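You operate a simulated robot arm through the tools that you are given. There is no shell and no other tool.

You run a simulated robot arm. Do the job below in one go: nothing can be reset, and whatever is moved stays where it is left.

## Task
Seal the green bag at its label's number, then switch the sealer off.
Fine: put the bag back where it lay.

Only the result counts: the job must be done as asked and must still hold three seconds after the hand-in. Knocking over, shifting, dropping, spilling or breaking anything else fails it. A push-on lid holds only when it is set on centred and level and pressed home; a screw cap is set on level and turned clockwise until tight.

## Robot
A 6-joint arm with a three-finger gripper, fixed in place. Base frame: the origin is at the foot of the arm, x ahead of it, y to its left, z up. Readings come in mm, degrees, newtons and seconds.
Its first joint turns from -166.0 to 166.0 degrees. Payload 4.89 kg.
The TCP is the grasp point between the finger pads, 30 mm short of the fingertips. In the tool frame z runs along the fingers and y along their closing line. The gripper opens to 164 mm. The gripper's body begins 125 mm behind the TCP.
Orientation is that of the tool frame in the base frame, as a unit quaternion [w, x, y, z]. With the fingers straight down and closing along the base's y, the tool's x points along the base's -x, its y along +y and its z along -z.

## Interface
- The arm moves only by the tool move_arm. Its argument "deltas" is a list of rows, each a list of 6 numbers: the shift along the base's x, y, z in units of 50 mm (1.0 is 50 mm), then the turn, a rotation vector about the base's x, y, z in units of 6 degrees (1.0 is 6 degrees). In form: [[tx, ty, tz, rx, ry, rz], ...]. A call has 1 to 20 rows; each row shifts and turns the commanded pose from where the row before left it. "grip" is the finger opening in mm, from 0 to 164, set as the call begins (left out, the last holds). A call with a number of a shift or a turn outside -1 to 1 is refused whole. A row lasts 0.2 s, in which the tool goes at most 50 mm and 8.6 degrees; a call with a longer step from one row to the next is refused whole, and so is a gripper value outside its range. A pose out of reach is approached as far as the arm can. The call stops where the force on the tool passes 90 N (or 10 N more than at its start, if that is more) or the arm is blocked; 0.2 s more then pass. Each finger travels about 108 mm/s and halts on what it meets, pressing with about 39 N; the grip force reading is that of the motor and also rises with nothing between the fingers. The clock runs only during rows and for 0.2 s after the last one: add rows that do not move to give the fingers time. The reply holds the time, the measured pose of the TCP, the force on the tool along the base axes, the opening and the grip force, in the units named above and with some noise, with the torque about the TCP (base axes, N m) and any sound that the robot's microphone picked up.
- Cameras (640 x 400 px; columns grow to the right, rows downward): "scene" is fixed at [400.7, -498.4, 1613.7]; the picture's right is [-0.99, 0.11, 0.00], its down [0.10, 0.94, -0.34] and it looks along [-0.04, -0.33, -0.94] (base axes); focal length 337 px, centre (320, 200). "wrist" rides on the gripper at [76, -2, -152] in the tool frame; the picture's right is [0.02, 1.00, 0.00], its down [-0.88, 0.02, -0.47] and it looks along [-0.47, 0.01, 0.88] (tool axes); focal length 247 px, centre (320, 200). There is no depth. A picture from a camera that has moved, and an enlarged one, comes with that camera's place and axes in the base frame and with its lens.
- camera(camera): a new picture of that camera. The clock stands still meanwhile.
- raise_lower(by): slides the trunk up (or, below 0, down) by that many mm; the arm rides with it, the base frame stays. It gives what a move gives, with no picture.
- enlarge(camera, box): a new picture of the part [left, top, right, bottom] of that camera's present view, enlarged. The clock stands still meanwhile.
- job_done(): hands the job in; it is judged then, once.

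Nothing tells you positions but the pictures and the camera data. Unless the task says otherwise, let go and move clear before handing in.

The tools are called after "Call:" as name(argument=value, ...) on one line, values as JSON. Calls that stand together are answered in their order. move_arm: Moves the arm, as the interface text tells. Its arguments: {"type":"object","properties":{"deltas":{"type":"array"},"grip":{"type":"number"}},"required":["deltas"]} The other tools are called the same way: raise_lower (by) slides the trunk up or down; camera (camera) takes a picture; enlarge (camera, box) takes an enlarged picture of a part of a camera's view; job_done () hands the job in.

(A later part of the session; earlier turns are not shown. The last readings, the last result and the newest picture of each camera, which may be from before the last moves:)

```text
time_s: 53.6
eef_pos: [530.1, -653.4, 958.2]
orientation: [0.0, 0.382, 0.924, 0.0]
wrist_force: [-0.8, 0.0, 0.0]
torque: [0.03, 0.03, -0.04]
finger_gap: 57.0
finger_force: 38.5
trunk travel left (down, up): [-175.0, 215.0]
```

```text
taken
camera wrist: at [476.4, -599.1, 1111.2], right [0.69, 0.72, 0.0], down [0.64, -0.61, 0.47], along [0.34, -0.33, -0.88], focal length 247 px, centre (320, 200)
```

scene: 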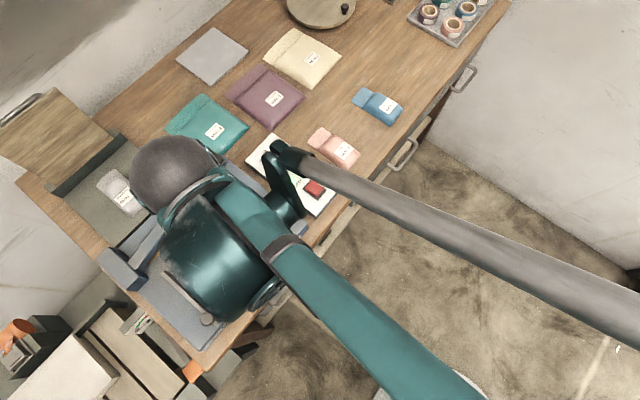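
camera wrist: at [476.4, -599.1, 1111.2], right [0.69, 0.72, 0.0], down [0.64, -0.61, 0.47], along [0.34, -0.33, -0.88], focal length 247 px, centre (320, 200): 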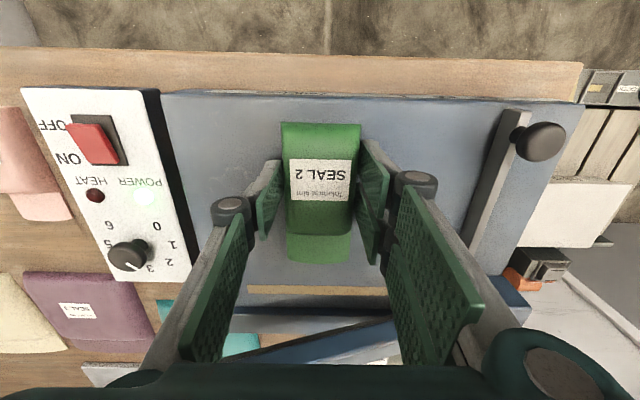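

The height looks clear. I'll slide the flap forward under the bar.

Call:
move_arm(deltas=[[0.2405, -0.2405, 0, 0, 0, 0], [0.2405, -0.2405, 0, 0, 0, 0], [0.2405, -0.2405, 0, 0, 0, 0], [0.2405, -0.2405, 0, 0, 0, 0], [0, 0, 0, 0, 0, 0]])

Call:
camera(camera="wrist")

Call:
enlarge(camera="wrist", box=[220, 200, 420, 340])

Call:
camera(camera="scene")

```text
time_s: 54.8
eef_pos: [579.7, -699.8, 958.7]
orientation: [0.0, 0.382, 0.924, 0.0]
wrist_force: [-0.4, 0.1, -0.9]
torque: [-0.01, 0.03, 0.01]
finger_gap: 57.1
finger_force: 38.9
trunk travel left (down, up): [-175.0, 215.0]
```

```text
taken
camera wrist: at [525.4, -646.4, 1110.7], right [0.69, 0.72, 0.0], down [0.64, -0.61, 0.47], along [0.34, -0.33, -0.88], focal length 247 px, centre (320, 200)
```

wrist: 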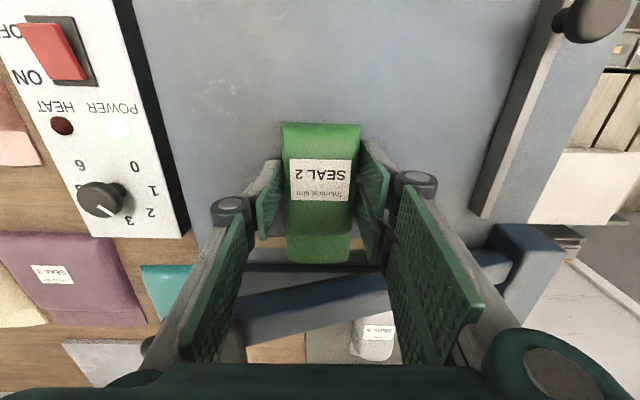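

```text
2.86 times, centred on (320, 270) of wrist
camera zoom: at [525.4, -646.4, 1110.7], right [0.69, 0.72, 0.0], down [0.64, -0.61, 0.47], along [0.34, -0.33, -0.88], focal length 706 px, centre (320, 0)
```

zoom: 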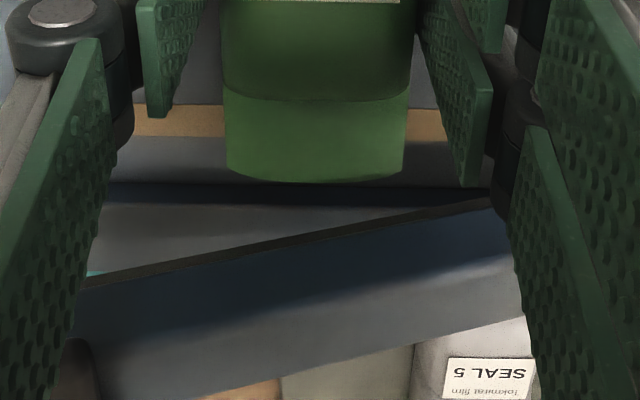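

```text
taken
```

scene: 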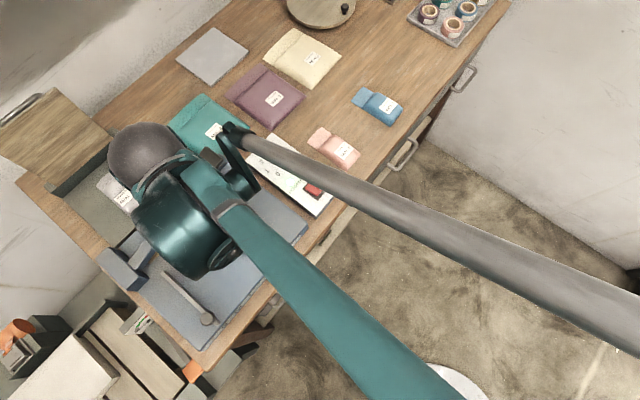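

The flap spans w≈957–992 with the strip at w≈979 beneath it, as wanted. I'll lower the bag gently onto the sealer.

Call:
move_arm(deltas=[[0, 0, -0.1, 0, 0, 0], [0, 0, 0, 0, 0, 0]])

Call:
move_arm(deltas=[[0, 0, -0.06, 0, 0, 0], [0, 0, 0, 0, 0, 0]])

Call:
move_arm(deltas=[[0, 0, -0.04, 0, 0, 0], [0, 0, 0, 0, 0, 0]])

```text
time_s: 55.4
eef_pos: [579.4, -700.1, 953.4]
orientation: [0.0, 0.382, 0.924, 0.0]
wrist_force: [0.8, -0.2, 0.6]
torque: [0.0, -0.05, -0.01]
finger_gap: 57.3
finger_force: 39.1
trunk travel left (down, up): [-175.0, 215.0]
```

```text
time_s: 56.0
eef_pos: [577.8, -701.8, 951.0]
orientation: [0.0, 0.382, 0.924, 0.0]
wrist_force: [0.0, 0.0, -0.4]
torque: [0.0, 0.02, 0.01]
finger_gap: 57.1
finger_force: 39.2
trunk travel left (down, up): [-175.0, 215.0]
```

```text
time_s: 56.6
eef_pos: [579.5, -700.5, 949.6]
orientation: [0.0, 0.382, 0.924, 0.0]
wrist_force: [1.1, -0.5, -1.1]
torque: [0.02, 0.01, -0.01]
finger_gap: 57.4
finger_force: 38.9
trunk travel left (down, up): [-175.0, 215.0]
```

No contact yet, so I'll continue in small steps.

Call:
move_arm(deltas=[[0, 0, -0.04, 0, 0, 0], [0, 0, 0, 0, 0, 0]])

Call:
move_arm(deltas=[[0, 0, -0.04, 0, 0, 0], [0, 0, 0, 0, 0, 0]])

Call:
move_arm(deltas=[[0, 0, -0.04, 0, 0, 0], [0, 0, 0, 0, 0, 0]])

Call:
enlarge(camera="wrist", box=[220, 120, 420, 300])

```text
time_s: 57.2
eef_pos: [579.7, -700.4, 947.3]
orientation: [0.0, 0.382, 0.924, 0.0]
wrist_force: [-0.8, -0.5, -0.4]
torque: [0.01, -0.01, 0.0]
finger_gap: 57.2
finger_force: 38.7
trunk travel left (down, up): [-175.0, 215.0]
```

```text
time_s: 57.8
eef_pos: [578.3, -700.9, 944.5]
orientation: [0.0, 0.383, 0.924, 0.0]
wrist_force: [-0.2, -0.9, 0.1]
torque: [-0.02, -0.03, 0.02]
finger_gap: 57.2
finger_force: 38.9
trunk travel left (down, up): [-175.0, 215.0]
```

```text
time_s: 58.4
eef_pos: [579.3, -699.9, 942.7]
orientation: [0.0, 0.382, 0.924, 0.0]
wrist_force: [0.2, -0.3, -1.2]
torque: [-0.04, 0.01, -0.01]
finger_gap: 57.1
finger_force: 39.1
trunk travel left (down, up): [-175.0, 215.0]
```

```text
2.22 times, centred on (320, 210) of wrist
camera zoom: at [524.5, -647.5, 1095.3], right [0.69, 0.72, 0.0], down [0.64, -0.61, 0.47], along [0.34, -0.33, -0.88], focal length 549 px, centre (320, 178)
```

zoom: 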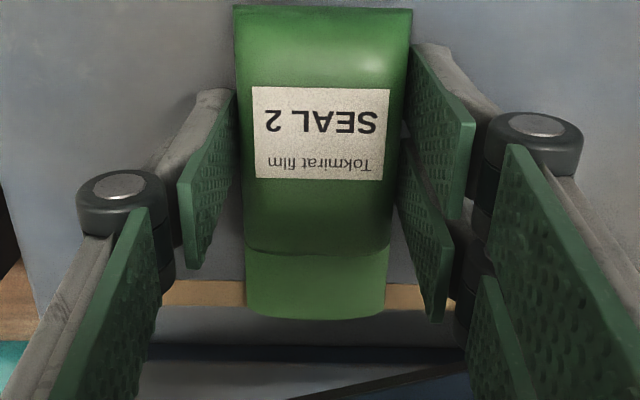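

Still no contact, so the sealer top is a bit lower than estimated. I'll keep going.

Call:
move_arm(deltas=[[0, 0, -0.04, 0, 0, 0], [0, 0, 0, 0, 0, 0]])

Call:
move_arm(deltas=[[0, 0, -0.04, 0, 0, 0], [0, 0, 0, 0, 0, 0]])

Call:
move_arm(deltas=[[0, 0, -0.04, 0, 0, 0], [0, 0, 0, 0, 0, 0]])

Call:
enlarge(camera="wrist", box=[220, 120, 420, 300])

```text
time_s: 59.0
eef_pos: [579.0, -700.8, 941.1]
orientation: [0.0, 0.381, 0.925, 0.0]
wrist_force: [0.4, 0.6, -0.8]
torque: [0.02, -0.01, -0.02]
finger_gap: 57.0
finger_force: 39.1
trunk travel left (down, up): [-175.0, 215.0]
```

```text
time_s: 59.6
eef_pos: [579.6, -700.9, 940.2]
orientation: [0.002, 0.382, 0.924, 0.0]
wrist_force: [7.2, -2.9, 33.5]
torque: [-0.02, -0.19, 0.06]
finger_gap: 57.6
finger_force: 38.7
trunk travel left (down, up): [-175.0, 215.0]
```

```text
time_s: 60.2
eef_pos: [579.1, -699.4, 939.8]
orientation: [0.001, 0.382, 0.924, -0.001]
wrist_force: [12.7, -10.8, 65.5]
torque: [0.71, -0.24, -0.26]
finger_gap: 57.3
finger_force: 39.3
trunk travel left (down, up): [-175.0, 215.0]
```

```text
2.22 times, centred on (320, 210) of wrist
camera zoom: at [524.1, -646.8, 1091.9], right [0.69, 0.72, 0.0], down [0.64, -0.61, 0.48], along [0.34, -0.33, -0.88], focal length 549 px, centre (320, 178)
```

zoom: 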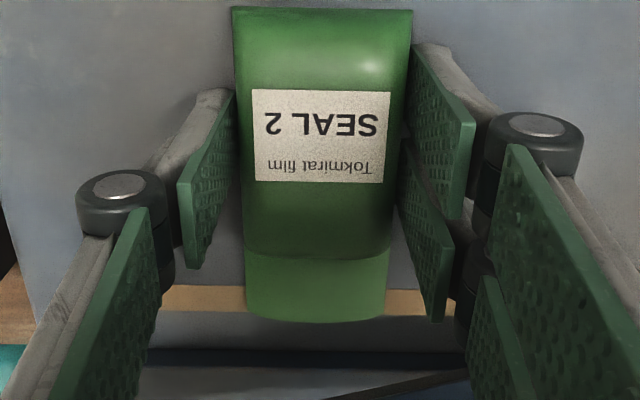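

The bag touched down at TCP z≈940. I'll ease the pressure off and release.

Call:
move_arm(deltas=[[0, 0, 0.05, 0, 0, 0], [0, 0, 0, 0, 0, 0]])

Call:
move_arm(deltas=[[0, 0, 0, 0, 0, 0], [0, 0, 0, 0, 0, 0]], grip=68)

Call:
enlarge(camera="wrist", box=[220, 120, 420, 300])

```text
time_s: 60.8
eef_pos: [578.4, -700.1, 939.6]
orientation: [0.0, 0.382, 0.924, 0.0]
wrist_force: [4.3, -7.9, 26.1]
torque: [-0.28, -0.66, -0.13]
finger_gap: 57.0
finger_force: 39.1
trunk travel left (down, up): [-175.0, 215.0]
```

```text
time_s: 61.4
eef_pos: [578.5, -700.9, 938.9]
orientation: [0.0, 0.382, 0.924, 0.0]
wrist_force: [-1.1, 0.3, 2.4]
torque: [0.07, -0.02, 0.0]
finger_gap: 67.9
finger_force: 0.0
trunk travel left (down, up): [-175.0, 215.0]
```

```text
2.22 times, centred on (320, 210) of wrist
camera zoom: at [524.9, -647.2, 1091.7], right [0.69, 0.72, 0.0], down [0.64, -0.61, 0.47], along [0.34, -0.33, -0.88], focal length 549 px, centre (320, 178)
```

zoom: 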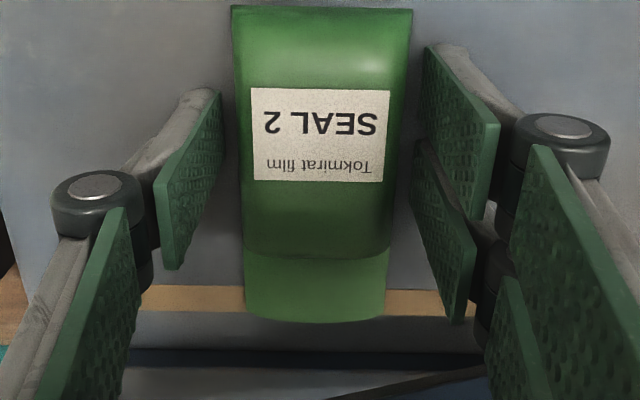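

The bag lies across the strip, but with the corrected surface height (z≈909) the strip is at w≈984. That puts the flap end only about 5 mm past it. I'll regrip, lift slightly and shift 7 mm further so the flap is centred on the strip.

Call:
move_arm(deltas=[[0, 0, 0, 0, 0, 0], [0, 0, 0, 0, 0, 0]], grip=30)

Call:
move_arm(deltas=[[0, 0, 0.1, 0, 0, 0], [0.099, -0.099, 0, 0, 0, 0], [0, 0, 0, 0, 0, 0], [0, 0, -0.06, 0, 0, 0], [0, 0, 0, 0, 0, 0]])

Call:
enlarge(camera="wrist", box=[220, 120, 420, 300])

```text
time_s: 62.0
eef_pos: [578.9, -699.9, 939.3]
orientation: [0.0, 0.382, 0.924, 0.001]
wrist_force: [1.1, 2.2, 4.3]
torque: [0.06, -0.08, 0.02]
finger_gap: 57.1
finger_force: 38.9
trunk travel left (down, up): [-175.0, 215.0]
```

```text
time_s: 63.2
eef_pos: [583.6, -705.1, 940.5]
orientation: [0.0, 0.382, 0.924, 0.0]
wrist_force: [0.3, -0.3, -1.4]
torque: [-0.01, -0.02, 0.02]
finger_gap: 57.1
finger_force: 39.1
trunk travel left (down, up): [-175.0, 215.0]
```

```text
2.22 times, centred on (320, 210) of wrist
camera zoom: at [530.3, -652.5, 1093.4], right [0.69, 0.72, 0.0], down [0.64, -0.61, 0.47], along [0.34, -0.33, -0.88], focal length 549 px, centre (320, 178)
```

zoom: 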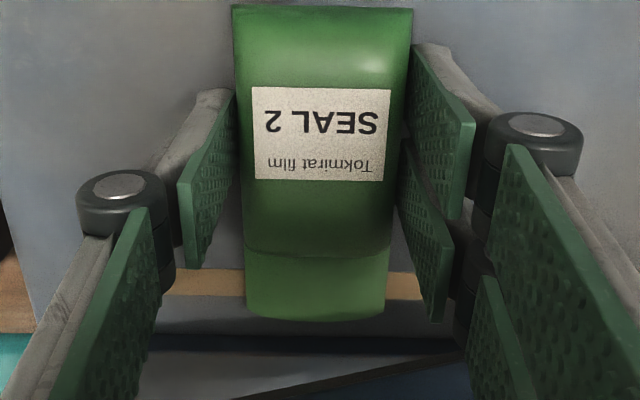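

The flap is now centred on the strip. I'll set it down and release.

Call:
move_arm(deltas=[[0, 0, -0.03, 0, 0, 0], [0, 0, 0, 0, 0, 0]])

Call:
move_arm(deltas=[[0, 0, 0, 0, 0, 0], [0, 0, 0, 0, 0, 0]], grip=68)

Call:
enlarge(camera="wrist", box=[220, 120, 420, 300])

```text
time_s: 63.8
eef_pos: [584.7, -705.9, 939.5]
orientation: [0.0, 0.381, 0.924, 0.0]
wrist_force: [0.0, 0.6, 0.0]
torque: [-0.01, -0.03, 0.02]
finger_gap: 57.3
finger_force: 39.1
trunk travel left (down, up): [-175.0, 215.0]
```

```text
time_s: 64.4
eef_pos: [583.5, -707.3, 939.5]
orientation: [0.0, 0.382, 0.924, -0.001]
wrist_force: [1.0, 0.1, -0.3]
torque: [0.0, 0.04, -0.03]
finger_gap: 68.0
finger_force: 0.0
trunk travel left (down, up): [-175.0, 215.0]
```

```text
2.22 times, centred on (320, 210) of wrist
camera zoom: at [530.0, -652.3, 1092.3], right [0.69, 0.72, 0.0], down [0.64, -0.61, 0.47], along [0.34, -0.33, -0.88], focal length 549 px, centre (320, 178)
```

zoom: 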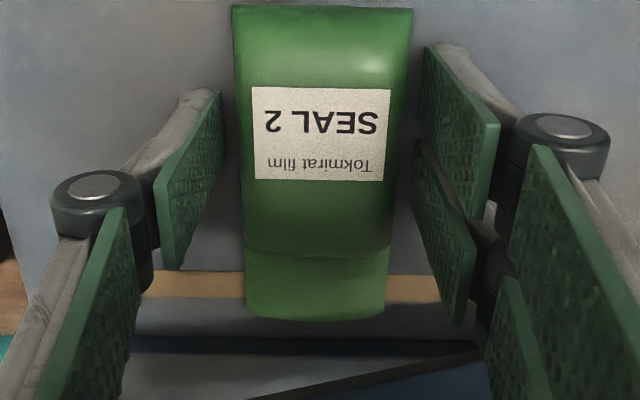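

The bag is released, with its flap across the strip. I'll lift clear and back off to look at the lever handle.

Call:
move_arm(deltas=[[0, 0, 0.4, 0, 0, 0], [0, 0, 0.6, 0, 0, 0], [0, 0, 0.8, 0, 0, 0], [-0.3, 0.3, 0.8, 0, 0, 0], [-0.5, 0.5, 0.8, 0, 0, 0], [-0.7, 0.3, 0, 0, 0, 0], [-0.7, -0.2, 0, 0, 0, 0], [-0.5, -0.5, 0, 0, 0, 0], [0, 0, 0, 0, 0, 0]])

Call:
camera(camera="wrist")

Call:
camera(camera="scene")

```text
refused: row 5 steps farther than a row can; nothing moved
```

```text
taken
camera wrist: at [530.0, -652.3, 1092.3], right [0.69, 0.72, 0.0], down [0.64, -0.61, 0.47], along [0.34, -0.33, -0.88], focal length 247 px, centre (320, 200)
```

wrist: 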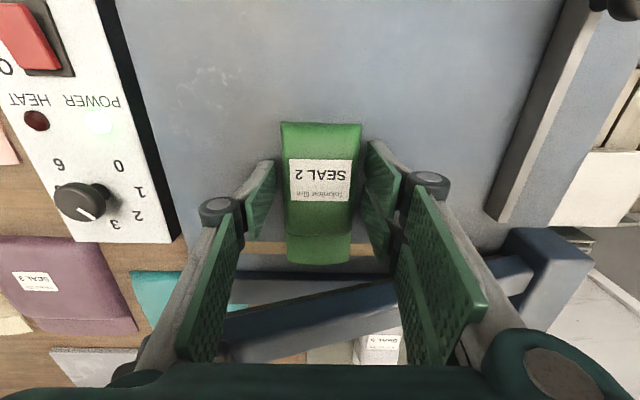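

```text
taken
```

scene: 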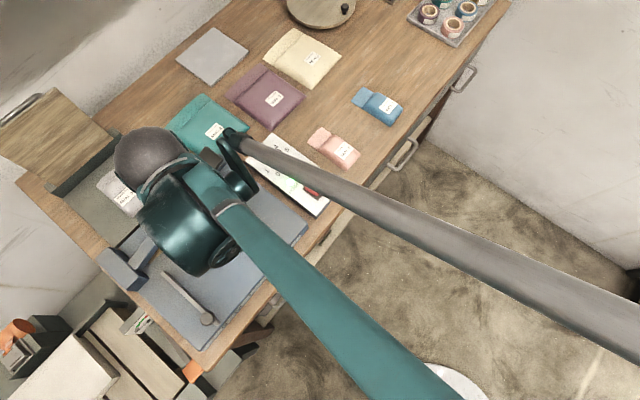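

One row was too long, so nothing moved. I'll redo it with smaller steps.

Call:
move_arm(deltas=[[0, 0, 0.3, 0, 0, 0], [0, 0, 0.5, 0, 0, 0], [0, 0, 0.6, 0, 0, 0], [0, 0, 0.6, 0, 0, 0], [-0.551, 0.0325, 0.4, 0, 0, 0], [-0.551, 0.0325, 0.4, 0, 0, 0], [-0.551, 0.0325, 0.4, 0, 0, 0], [-0.551, 0.0325, 0.4, 0, 0, 0], [0, 0, 0, 0, 0, 0]])

Call:
camera(camera="wrist")

Call:
camera(camera="scene")

```text
time_s: 66.4
eef_pos: [471.4, -699.1, 1118.2]
orientation: [0.001, 0.382, 0.924, 0.0]
wrist_force: [-0.5, 1.4, 0.0]
torque: [-0.01, -0.1, -0.02]
finger_gap: 67.9
finger_force: 0.0
trunk travel left (down, up): [-175.0, 215.0]
```

```text
taken
camera wrist: at [418.0, -645.9, 1270.6], right [0.69, 0.72, 0.0], down [0.64, -0.61, 0.47], along [0.34, -0.33, -0.88], focal length 247 px, centre (320, 200)
```

wrist: 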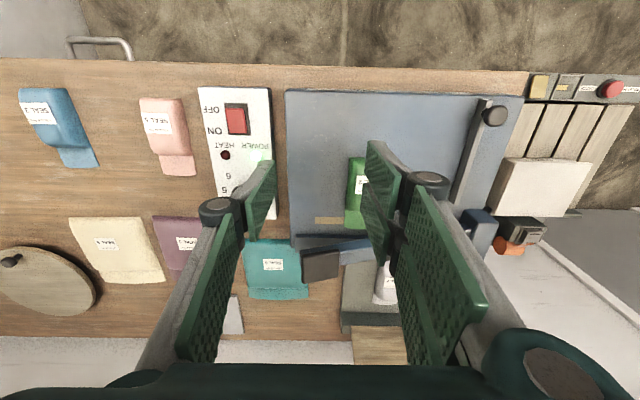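

```text
taken
```

scene: 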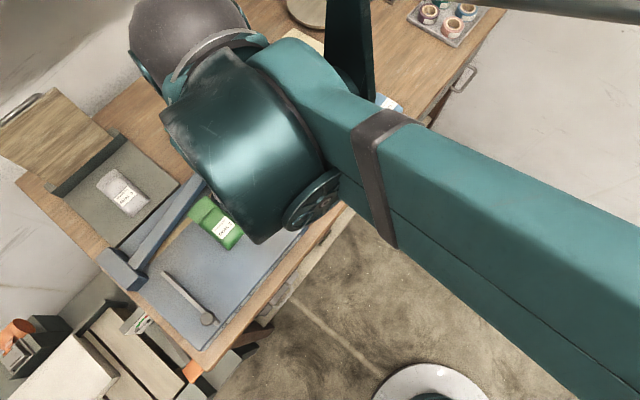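

The handle cap is now visible at the left end of the lever. I'll zoom in to measure it and confirm the bag's placement.

Call:
enlarge(camera="wrist", box=[270, 180, 420, 320])

Call:
enlarge(camera="scene", box=[90, 150, 290, 300])

Call:
enlarge(camera="wrist", box=[190, 80, 290, 230])

```text
2.86 times, centred on (345, 250) of wrist
camera zoom: at [418.0, -645.9, 1270.6], right [0.69, 0.72, 0.0], down [0.64, -0.61, 0.47], along [0.34, -0.33, -0.88], focal length 706 px, centre (249, 57)
```

zoom: 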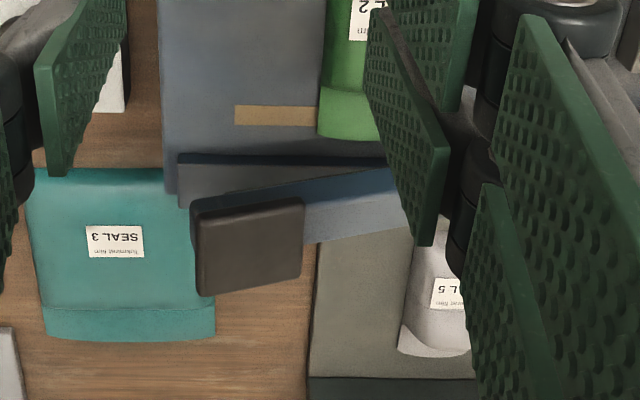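

```text
2.67 times, centred on (190, 225) of scene
camera zoom: at [400.7, -498.4, 1613.7], right [-0.99, 0.11, 0.0], down [0.1, 0.94, -0.34], along [-0.04, -0.33, -0.94], focal length 900 px, centre (667, 133)
```

zoom: 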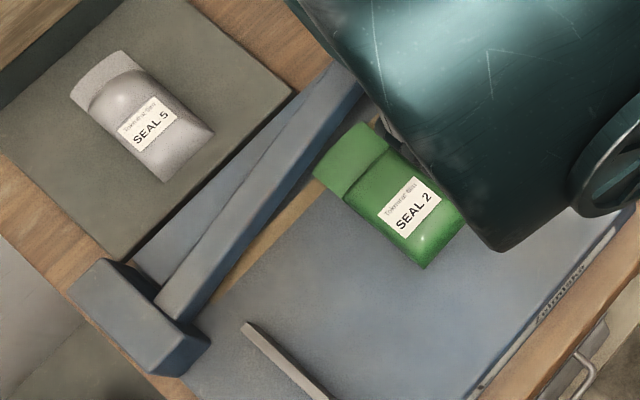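

```text
2.67 times, centred on (240, 155) of wrist
camera zoom: at [418.0, -645.9, 1270.6], right [0.69, 0.72, 0.0], down [0.64, -0.61, 0.47], along [0.34, -0.33, -0.88], focal length 659 px, centre (533, 320)
```

zoom: 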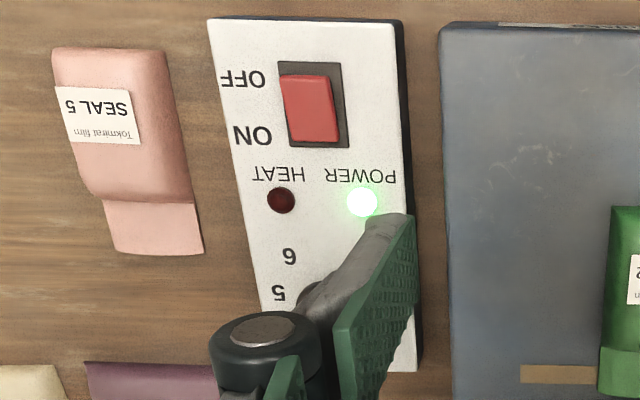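

The cap top centre is near u≈-157, w≈984, z≈1024, and the bag lies properly with its flap under the bar. I'll close the fingers and move above the cap's near half, within reach.

Call:
move_arm(deltas=[[0, 0, 0, 0, 0, 0], [0.514, -0.506, 0, 0, 0, 0], [0.514, -0.506, 0, 0, 0, 0], [0.514, -0.506, 0, 0, 0, 0], [0.514, -0.506, 0, 0, 0, 0], [0, 0, 0, 0, 0, 0]], grip=0)

Call:
camera(camera="wrist")

Call:
camera(camera="scene")

```text
time_s: 67.8
eef_pos: [575.0, -799.5, 1117.6]
orientation: [0.0, 0.382, 0.924, 0.0]
wrist_force: [-0.4, -0.6, -0.6]
torque: [0.07, 0.03, 0.05]
finger_gap: 0.1
finger_force: 38.9
trunk travel left (down, up): [-175.0, 215.0]
```

```text
taken
camera wrist: at [521.4, -746.4, 1271.2], right [0.69, 0.72, 0.0], down [0.64, -0.61, 0.47], along [0.34, -0.33, -0.88], focal length 247 px, centre (320, 200)
```

wrist: 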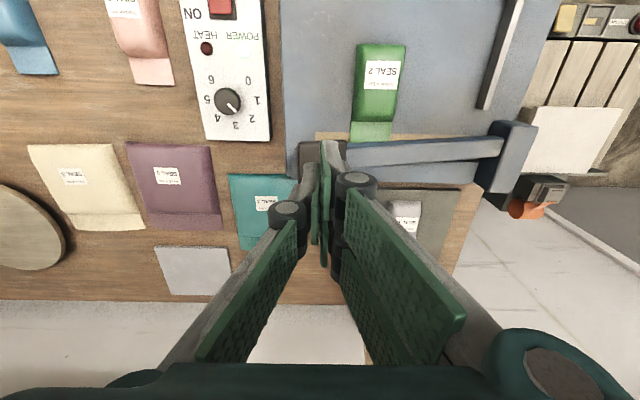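

```text
taken
```

scene: 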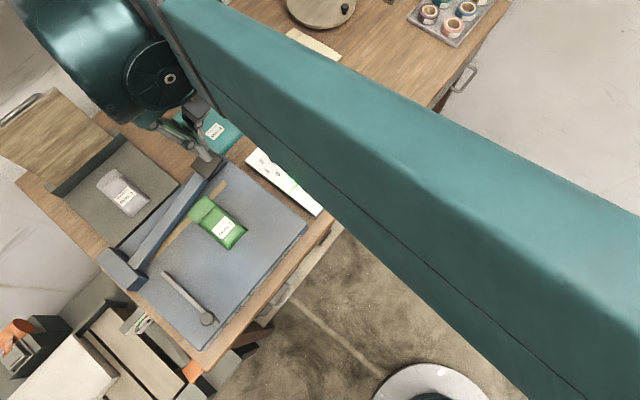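

The arm reached the spot, and the wrist view also shows the panel lamps. I'll zoom on the fingertips over the cap.

Call:
enlarge(camera="wrist", box=[260, 110, 400, 220])

Call:
enlarge(camera="scene", box=[150, 100, 250, 200])

```text
3.64 times, centred on (330, 165) of wrist
camera zoom: at [521.4, -746.4, 1271.2], right [0.69, 0.72, 0.0], down [0.64, -0.61, 0.47], along [0.34, -0.33, -0.88], focal length 898 px, centre (284, 327)
```

zoom: 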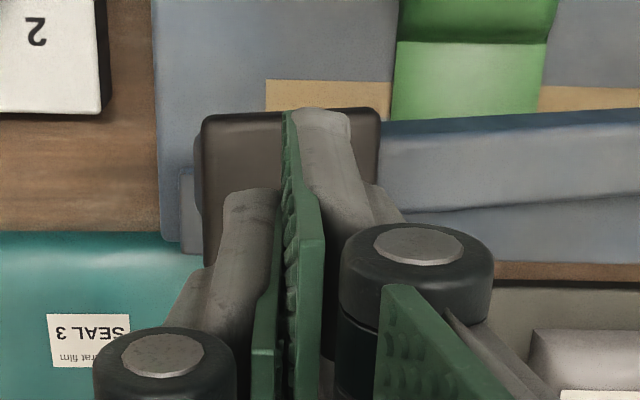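

```text
4.00 times, centred on (200, 150) of scene
camera zoom: at [400.7, -498.4, 1613.7], right [-0.99, 0.11, 0.0], down [0.1, 0.94, -0.34], along [-0.04, -0.33, -0.94], focal length 1350 px, centre (800, 400)
```

zoom: 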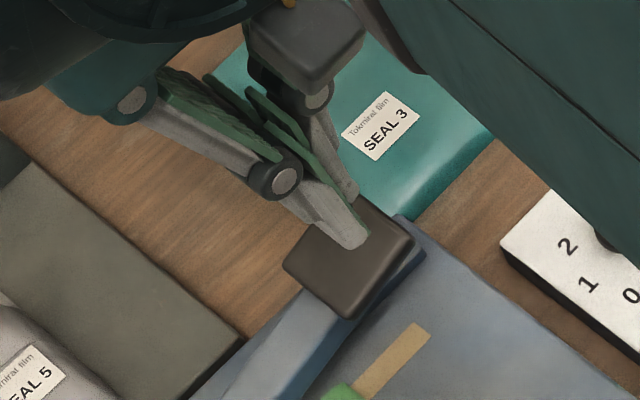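

The fingertips are over the cap. I'll descend to just above it and start pressing in steps.

Call:
move_arm(deltas=[[0, 0, -0.5, 0, 0, 0], [0, 0, -0.5, 0, 0, 0], [0, 0, -0.1, 0, 0, 0], [0, 0, 0, 0, 0, 0]])

Call:
move_arm(deltas=[[0, 0, -0.1, 0, 0, 0], [0, 0, -0.1, 0, 0, 0], [0, 0, 0, 0, 0, 0]])

Call:
camera(camera="wrist")

```text
time_s: 68.8
eef_pos: [576.9, -799.7, 1063.5]
orientation: [0.001, 0.381, 0.925, 0.0]
wrist_force: [0.2, -1.0, 0.0]
torque: [0.04, 0.0, -0.02]
finger_gap: 0.2
finger_force: 39.6
trunk travel left (down, up): [-175.0, 215.0]
```

```text
time_s: 69.6
eef_pos: [576.5, -799.3, 1054.3]
orientation: [0.0, 0.383, 0.924, 0.0]
wrist_force: [-0.3, -2.2, 1.7]
torque: [-0.02, 0.04, 0.03]
finger_gap: 0.2
finger_force: 38.1
trunk travel left (down, up): [-175.0, 215.0]
```

```text
taken
camera wrist: at [522.2, -746.8, 1206.5], right [0.69, 0.72, 0.0], down [0.64, -0.61, 0.47], along [0.34, -0.33, -0.88], focal length 247 px, centre (320, 200)
```

wrist: 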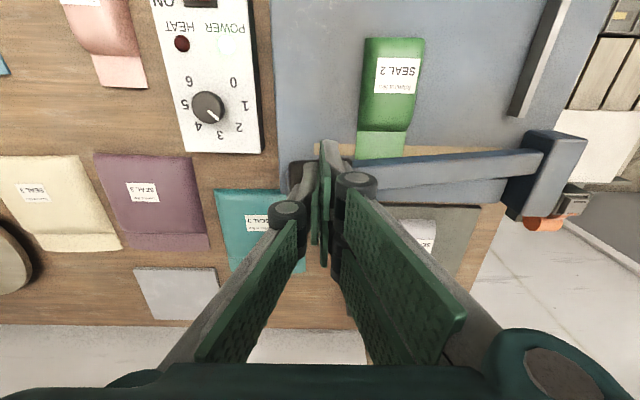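

There's light contact at about 1.7 N. I'll continue pressing down in steps, watching the force and lamps.

Call:
move_arm(deltas=[[0, 0, -0.12, 0, 0, 0], [0, 0, -0.12, 0, 0, 0], [0, 0, -0.12, 0, 0, 0], [0, 0, 0, 0, 0, 0]])

Call:
move_arm(deltas=[[0, 0, -0.12, 0, 0, 0], [0, 0, -0.12, 0, 0, 0], [0, 0, -0.12, 0, 0, 0], [0, 0, 0, 0, 0, 0]])

Call:
camera(camera="wrist")

```text
time_s: 70.6
eef_pos: [576.2, -798.6, 1035.1]
orientation: [0.0, 0.382, 0.924, 0.0]
wrist_force: [-1.4, -0.9, 4.1]
torque: [-0.05, 0.03, -0.03]
finger_gap: 0.0
finger_force: 38.9
trunk travel left (down, up): [-175.0, 215.0]
```

```text
time_s: 71.6
eef_pos: [577.3, -799.9, 1019.1]
orientation: [0.0, 0.381, 0.924, 0.0]
wrist_force: [-2.0, -1.0, 4.2]
torque: [-0.06, 0.12, 0.0]
finger_gap: 0.1
finger_force: 38.9
trunk travel left (down, up): [-175.0, 215.0]
```

```text
taken
camera wrist: at [521.9, -747.1, 1171.4], right [0.69, 0.72, 0.0], down [0.64, -0.61, 0.47], along [0.34, -0.33, -0.88], focal length 247 px, centre (320, 200)
```

wrist: 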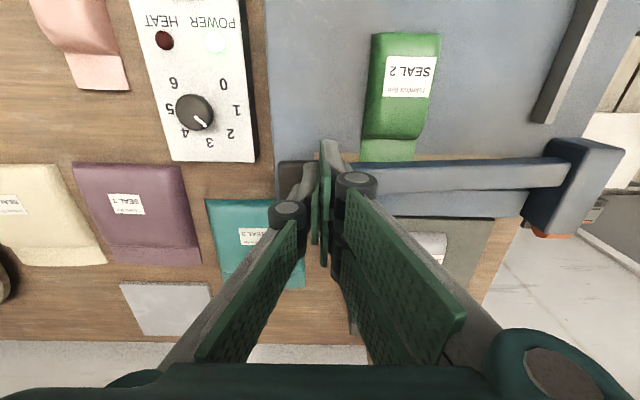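

The bar is coming down with a light spring force. I'll continue more carefully as it nears the strip.

Call:
move_arm(deltas=[[0, 0, -0.12, 0, 0, 0], [0, 0, -0.12, 0, 0, 0], [0, 0, -0.12, 0, 0, 0], [0, 0, 0, 0, 0, 0]])

Call:
move_arm(deltas=[[0, 0, -0.06, 0, 0, 0], [0, 0, -0.06, 0, 0, 0], [0, 0, 0, 0, 0, 0]])

Call:
camera(camera="wrist")

```text
time_s: 72.6
eef_pos: [575.4, -800.5, 1001.2]
orientation: [0.0, 0.382, 0.924, 0.001]
wrist_force: [-1.5, -3.4, 6.0]
torque: [-0.13, 0.06, 0.01]
finger_gap: 0.0
finger_force: 39.4
trunk travel left (down, up): [-175.0, 215.0]
```

```text
time_s: 73.4
eef_pos: [576.0, -800.6, 995.1]
orientation: [0.0, 0.382, 0.924, 0.001]
wrist_force: [-3.6, -0.1, 5.1]
torque: [-0.02, 0.11, 0.01]
finger_gap: 0.0
finger_force: 38.8
trunk travel left (down, up): [-175.0, 215.0]
```

```text
taken
camera wrist: at [522.0, -746.9, 1147.8], right [0.69, 0.72, 0.0], down [0.64, -0.61, 0.47], along [0.34, -0.33, -0.88], focal length 247 px, centre (320, 200)
```

wrist: 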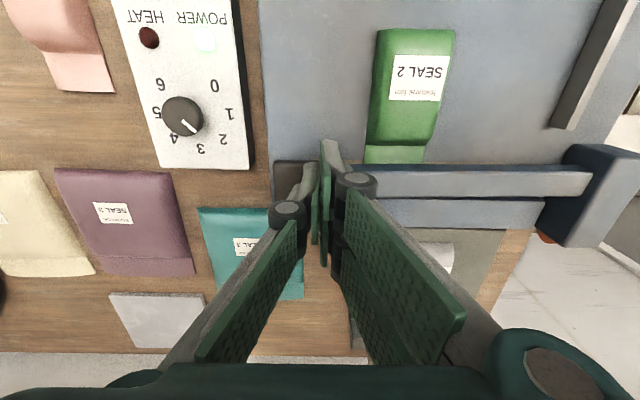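

The bar is nearly level. I'll press on in 3 mm steps and watch for the HEAT lamp and rising force.

Call:
move_arm(deltas=[[0, 0, -0.06, 0, 0, 0], [0, 0, -0.06, 0, 0, 0], [0, 0, 0, 0, 0, 0]])

Call:
move_arm(deltas=[[0, 0, -0.06, 0, 0, 0], [0, 0, 0, 0, 0, 0]])

Call:
camera(camera="wrist")

```text
time_s: 74.2
eef_pos: [577.3, -800.1, 988.4]
orientation: [0.0, 0.382, 0.924, 0.0]
wrist_force: [-2.7, -0.1, 5.7]
torque: [-0.08, 0.1, -0.02]
finger_gap: 0.0
finger_force: 39.1
trunk travel left (down, up): [-175.0, 215.0]
```

```text
time_s: 74.8
eef_pos: [576.6, -800.4, 987.0]
orientation: [0.0, 0.382, 0.924, 0.0]
wrist_force: [-3.8, -1.2, 6.5]
torque: [-0.01, 0.18, -0.05]
finger_gap: 0.0
finger_force: 39.2
trunk travel left (down, up): [-175.0, 215.0]
```

```text
taken
camera wrist: at [522.0, -747.6, 1138.8], right [0.69, 0.72, 0.0], down [0.64, -0.61, 0.47], along [0.34, -0.33, -0.88], focal length 247 px, centre (320, 200)
```

wrist: 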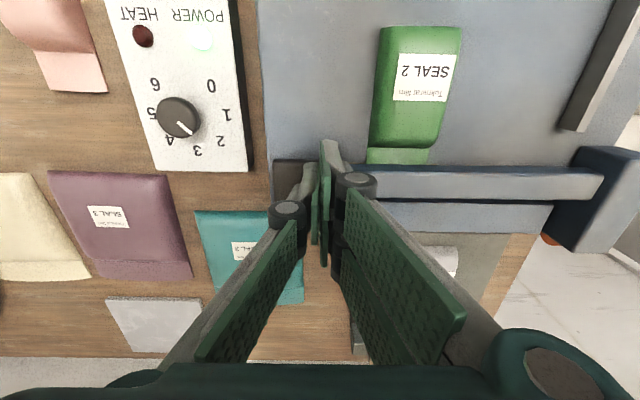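

No heat yet and still only about 6 N. I'll continue down.

Call:
move_arm(deltas=[[0, 0, -0.06, 0, 0, 0], [0, 0, 0, 0, 0, 0]])

Call:
move_arm(deltas=[[0, 0, -0.06, 0, 0, 0], [0, 0, 0, 0, 0, 0]])

Call:
camera(camera="wrist")

```text
time_s: 75.4
eef_pos: [575.8, -801.0, 982.3]
orientation: [0.0, 0.381, 0.924, 0.0]
wrist_force: [-4.8, -3.2, 6.1]
torque: [-0.12, 0.13, 0.01]
finger_gap: 6.1
finger_force: 45.0
trunk travel left (down, up): [-175.0, 215.0]
```

```text
time_s: 76.0
eef_pos: [575.6, -801.5, 979.9]
orientation: [0.0, 0.382, 0.924, 0.0]
wrist_force: [-4.0, -4.1, 11.8]
torque: [-0.11, 0.06, -0.01]
finger_gap: 5.8
finger_force: 44.9
trunk travel left (down, up): [-175.0, 215.0]
```

```text
taken
camera wrist: at [522.2, -747.5, 1132.7], right [0.69, 0.72, 0.0], down [0.64, -0.61, 0.47], along [0.34, -0.33, -0.88], focal length 247 px, centre (320, 200)
```

wrist: 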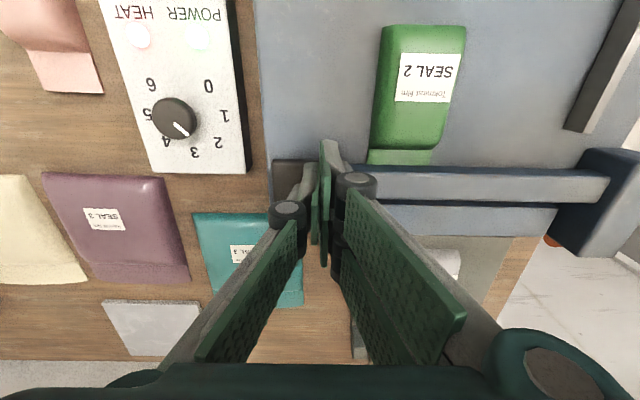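

The HEAT lamp lit, so the bar is closed on the flap. I'll hold here and watch the lamp.

Call:
move_arm(deltas=[[0, 0, 0, 0, 0, 0], [0, 0, 0, 0, 0, 0]])

Call:
enlarge(camera="wrist", box=[90, 0, 260, 180])

```text
time_s: 76.6
eef_pos: [576.7, -801.1, 980.6]
orientation: [0.001, 0.381, 0.924, 0.0]
wrist_force: [-3.4, -4.4, 12.0]
torque: [-0.11, 0.02, 0.0]
finger_gap: 6.1
finger_force: 45.0
trunk travel left (down, up): [-175.0, 215.0]
```

```text
2.22 times, centred on (175, 90) of wrist
camera zoom: at [522.2, -747.5, 1132.7], right [0.69, 0.72, 0.0], down [0.64, -0.61, 0.47], along [0.34, -0.33, -0.88], focal length 549 px, centre (642, 444)
```

zoom: 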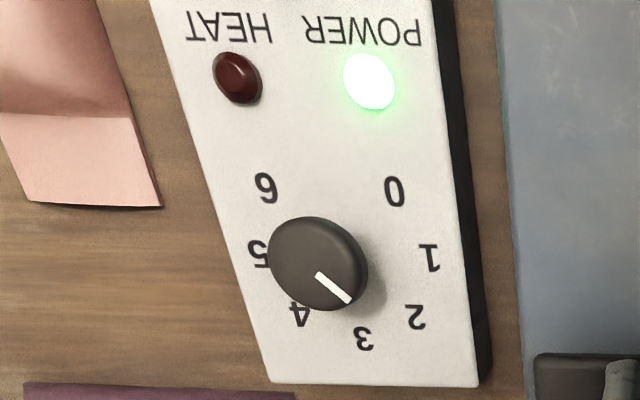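

The HEAT lamp went off by itself while the bar stayed closed, so the impulse is complete. I'll hold for a short cooling time before releasing.

Call:
move_arm(deltas=[[0, 0, 0, 0, 0, 0], [0, 0, 0, 0, 0, 0], [0, 0, 0, 0, 0, 0], [0, 0, 0, 0, 0, 0], [0, 0, 0, 0, 0, 0], [0, 0, 0, 0, 0, 0], [0, 0, 0, 0, 0, 0], [0, 0, 0, 0, 0, 0], [0, 0, 0, 0, 0, 0], [0, 0, 0, 0, 0, 0]])

Call:
camera(camera="wrist")

Call:
enlarge(camera="scene", box=[100, 130, 280, 290])

```text
time_s: 78.8
eef_pos: [577.2, -800.5, 980.2]
orientation: [0.0, 0.383, 0.924, 0.0]
wrist_force: [-0.1, -1.3, 12.9]
torque: [0.0, -0.02, 0.02]
finger_gap: 6.3
finger_force: 44.9
trunk travel left (down, up): [-175.0, 215.0]
```

```text
taken
camera wrist: at [522.4, -747.3, 1132.7], right [0.69, 0.72, 0.0], down [0.64, -0.61, 0.47], along [0.34, -0.33, -0.88], focal length 247 px, centre (320, 200)
```

wrist: 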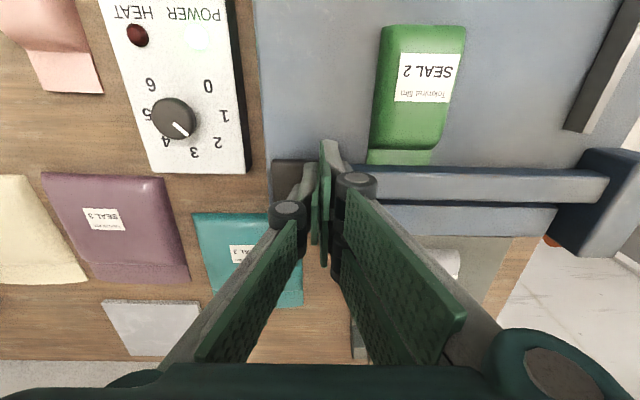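

```text
2.50 times, centred on (190, 210) of scene
camera zoom: at [400.7, -498.4, 1613.7], right [-0.99, 0.11, 0.0], down [0.1, 0.94, -0.34], along [-0.04, -0.33, -0.94], focal length 844 px, centre (645, 175)
```

zoom: 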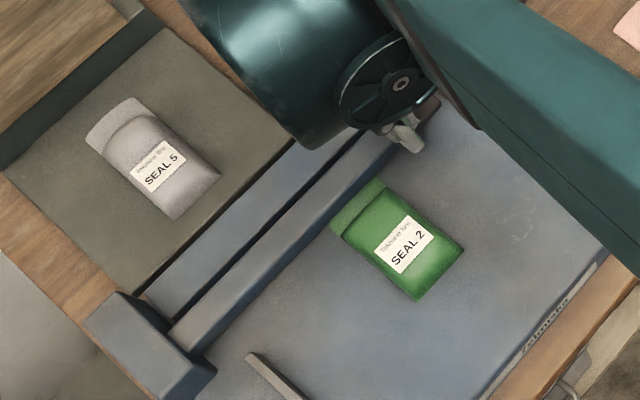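

The impulse is finished and held. I'll raise the lever gently, letting the spring bring it back up with the fingers.

Call:
move_arm(deltas=[[0, 0, 0.2, 0, 0, 0], [0, 0, 0.2, 0, 0, 0], [0, 0, 0.3, 0, 0, 0], [0, 0, 0.3, 0, 0, 0], [0, 0, 0.3, 0, 0, 0], [0, 0, 0.3, 0, 0, 0], [0, 0, 0.4, 0, 0, 0], [0, 0, 0.5, 0, 0, 0], [0, 0, 0.3, 0, 0, 0], [0, 0, 0, 0, 0, 0]])

Call:
camera(camera="wrist")

Call:
enlarge(camera="scene", box=[100, 130, 280, 290])

```text
time_s: 81.0
eef_pos: [576.3, -799.6, 1120.2]
orientation: [0.0, 0.382, 0.924, -0.001]
wrist_force: [-0.2, 1.1, 0.1]
torque: [-0.02, -0.02, 0.03]
finger_gap: 0.1
finger_force: 44.8
trunk travel left (down, up): [-175.0, 215.0]
```

```text
taken
camera wrist: at [521.6, -747.2, 1272.9], right [0.69, 0.72, 0.0], down [0.64, -0.61, 0.47], along [0.34, -0.33, -0.88], focal length 247 px, centre (320, 200)
```

wrist: 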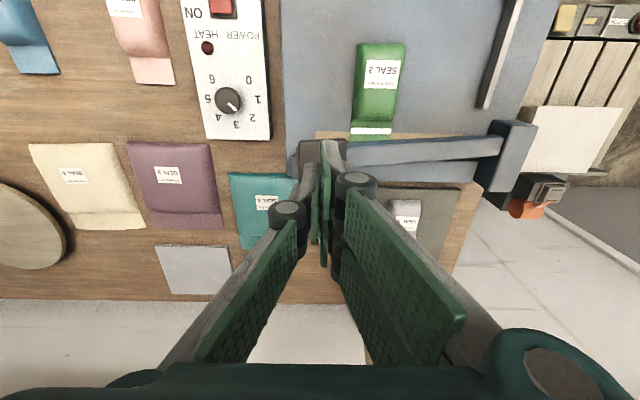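

```text
2.50 times, centred on (190, 210) of scene
camera zoom: at [400.7, -498.4, 1613.7], right [-0.99, 0.11, 0.0], down [0.1, 0.94, -0.34], along [-0.04, -0.33, -0.94], focal length 844 px, centre (645, 175)
```

zoom: 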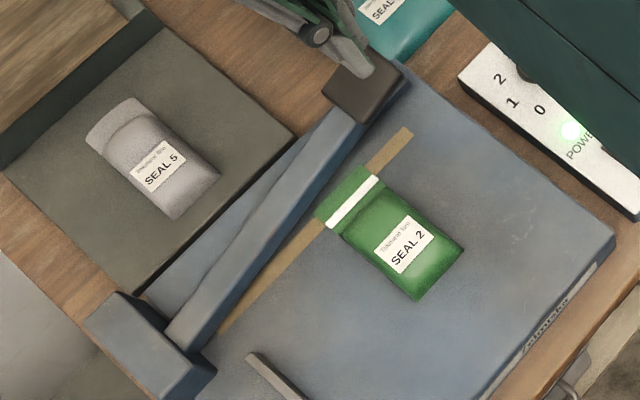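

A clear white seal line now crosses the full width of the green flap, and the bar is back up. I'll go back over the bag by the reverse path to pick it up.

Call:
move_arm(deltas=[[-0.514, 0.506, 0, 0, 0, 0], [-0.514, 0.506, 0, 0, 0, 0], [-0.514, 0.506, 0, 0, 0, 0], [-0.514, 0.506, 0, 0, 0, 0], [0.551, -0.0325, -0.4, 0, 0, 0], [0.551, -0.0325, -0.4, 0, 0, 0], [0.551, -0.0325, -0.4, 0, 0, 0], [0.551, -0.0325, -0.4, 0, 0, 0], [0, 0, 0, 0, 0, 0]], grip=68)

Call:
camera(camera="wrist")

Call:
enlarge(camera="wrist", box=[230, 70, 410, 250])

```text
time_s: 83.0
eef_pos: [582.8, -704.5, 1040.5]
orientation: [0.001, 0.381, 0.924, 0.0]
wrist_force: [0.9, -0.2, -0.7]
torque: [-0.02, 0.06, 0.04]
finger_gap: 68.3
finger_force: 0.0
trunk travel left (down, up): [-175.0, 215.0]
```

```text
taken
camera wrist: at [529.1, -651.1, 1192.2], right [0.69, 0.72, 0.0], down [0.64, -0.61, 0.47], along [0.34, -0.33, -0.88], focal length 247 px, centre (320, 200)
```

wrist: 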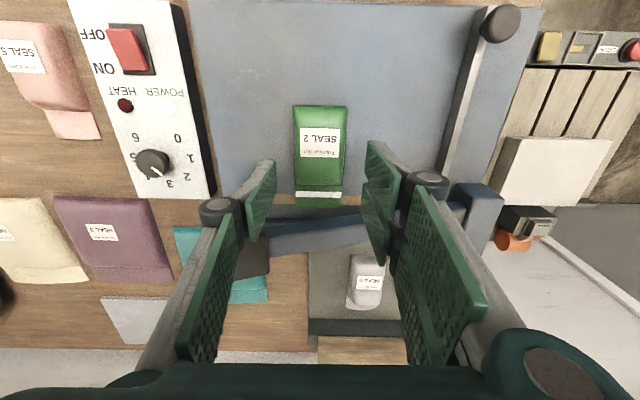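

```text
2.22 times, centred on (320, 160) of wrist
camera zoom: at [529.1, -651.1, 1192.2], right [0.69, 0.72, 0.0], down [0.64, -0.61, 0.47], along [0.34, -0.33, -0.88], focal length 549 px, centre (320, 289)
```

zoom: 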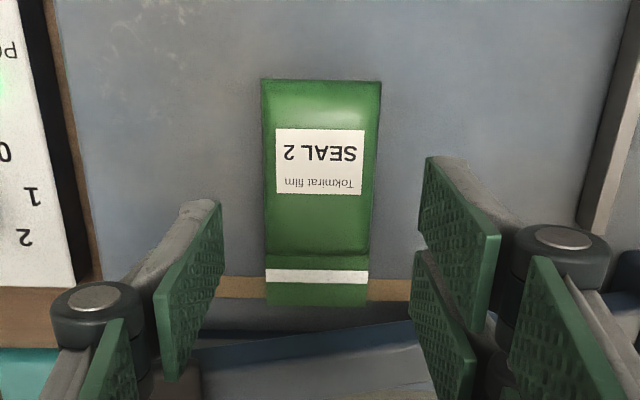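

The alignment over the bag is still good. I'll descend, grip and lift slowly.

Call:
move_arm(deltas=[[0, 0, -0.6, 0, 0, 0], [0, 0, -0.6, 0, 0, 0], [0, 0, -0.5, 0, 0, 0], [0, 0, -0.28, 0, 0, 0], [0, 0, 0, 0, 0, 0]], grip=68)

Call:
move_arm(deltas=[[0, 0, 0, 0, 0, 0], [0, 0, 0, 0, 0, 0], [0, 0, 0, 0, 0, 0]], grip=30)

Call:
enlarge(camera="wrist", box=[220, 120, 420, 300])

```text
time_s: 84.2
eef_pos: [584.3, -706.6, 938.1]
orientation: [0.0, 0.382, 0.924, 0.0]
wrist_force: [0.6, -0.3, -0.1]
torque: [0.05, 0.02, -0.01]
finger_gap: 67.9
finger_force: 0.1
trunk travel left (down, up): [-175.0, 215.0]
```

```text
time_s: 85.0
eef_pos: [583.5, -705.5, 939.9]
orientation: [0.0, 0.382, 0.924, 0.0]
wrist_force: [0.8, -0.6, 1.6]
torque: [-0.09, 0.02, 0.06]
finger_gap: 57.3
finger_force: 39.1
trunk travel left (down, up): [-175.0, 215.0]
```

```text
2.22 times, centred on (320, 210) of wrist
camera zoom: at [529.1, -653.6, 1092.6], right [0.69, 0.72, 0.0], down [0.64, -0.61, 0.47], along [0.34, -0.33, -0.88], focal length 549 px, centre (320, 178)
```

zoom: 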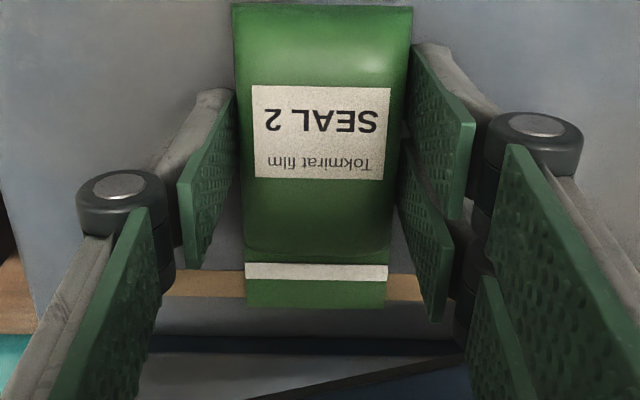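

The bag is gripped at 57 mm. I'll lift it a little, slide it back out from under the bar, then raise it.

Call:
move_arm(deltas=[[0, 0, 0.1, 0, 0, 0], [0, 0, 0.2, 0, 0, 0], [-0.2, 0.2, 0, 0, 0, 0], [-0.2, 0.2, 0, 0, 0, 0], [-0.2, 0.2, 0, 0, 0, 0], [-0.2, 0.2, 0, 0, 0, 0], [-0.2, 0.2, 0, 0, 0, 0], [-0.061, 0.061, 0.1, 0, 0, 0], [0, 0, 0.25, 0, 0, 0], [0, 0, 0.25, 0, 0, 0], [0, 0, 0.26, 0, 0, 0], [0, 0, 0, 0, 0, 0]])

Call:
camera(camera="wrist")

```text
time_s: 87.6
eef_pos: [530.4, -652.1, 997.4]
orientation: [0.0, 0.382, 0.924, 0.0]
wrist_force: [0.3, 0.2, -0.4]
torque: [-0.03, -0.01, -0.01]
finger_gap: 57.0
finger_force: 39.0
trunk travel left (down, up): [-175.0, 215.0]
```

```text
taken
camera wrist: at [476.1, -600.1, 1151.3], right [0.69, 0.72, 0.0], down [0.64, -0.61, 0.47], along [0.34, -0.33, -0.88], focal length 247 px, centre (320, 200)
```

wrist: 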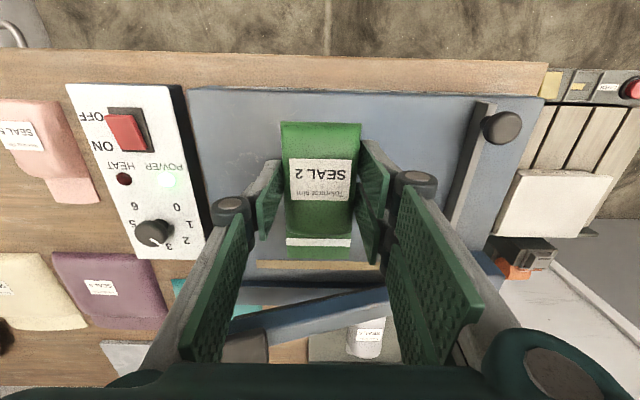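

The bag is secure and clear of the lever. I'll carry it back along the bench to its original place.

Call:
move_arm(deltas=[[-0.25, -0.25, 0, 0, 0, 0], [-0.45, -0.45, 0, 0, 0, 0], [-0.5, -0.5, 0, 0, 0, 0], [-0.5, -0.5, 0, 0, 0, 0], [-0.5, -0.5, 0, 0, 0, 0], [-0.5, -0.5, 0, 0, 0, 0], [-0.5, -0.5, 0, 0, 0, 0], [-0.5, -0.5, 0, 0, 0, 0], [-0.5, -0.5, 0, 0, 0, 0], [-0.5, -0.5, 0, 0, 0, 0], [-0.5, -0.5, 0, 0, 0, 0], [-0.35, -0.35, 0, 0, 0, 0], [-0.1068, -0.1068, 0, 0, 0, 0], [-0.028, 0.028, 0, 0, 0, 0], [0, 0, 0, 0, 0, 0]])

Call:
camera(camera="wrist")

Call:
enlarge(camera="scene", box=[300, 80, 420, 170])

```text
time_s: 90.8
eef_pos: [247.2, -933.8, 999.1]
orientation: [0.0, 0.382, 0.924, 0.0]
wrist_force: [-0.2, -0.2, -0.3]
torque: [0.03, 0.02, 0.03]
finger_gap: 57.1
finger_force: 38.4
trunk travel left (down, up): [-175.0, 215.0]
```

```text
taken
camera wrist: at [192.7, -880.7, 1151.6], right [0.69, 0.72, 0.0], down [0.64, -0.61, 0.47], along [0.34, -0.33, -0.88], focal length 247 px, centre (320, 200)
```

wrist: 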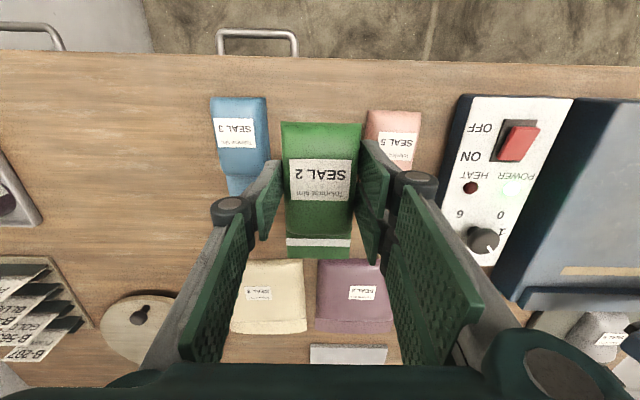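

```text
4.44 times, centred on (360, 125) of scene
camera zoom: at [400.7, -498.4, 1613.7], right [-0.99, 0.11, 0.0], down [0.1, 0.94, -0.34], along [-0.04, -0.33, -0.94], focal length 1500 px, centre (142, 533)
```

zoom: 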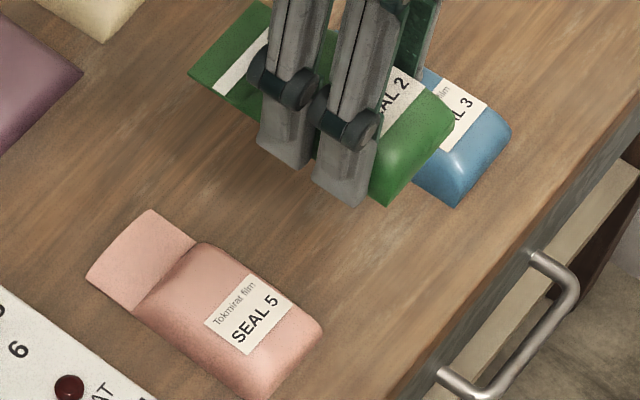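

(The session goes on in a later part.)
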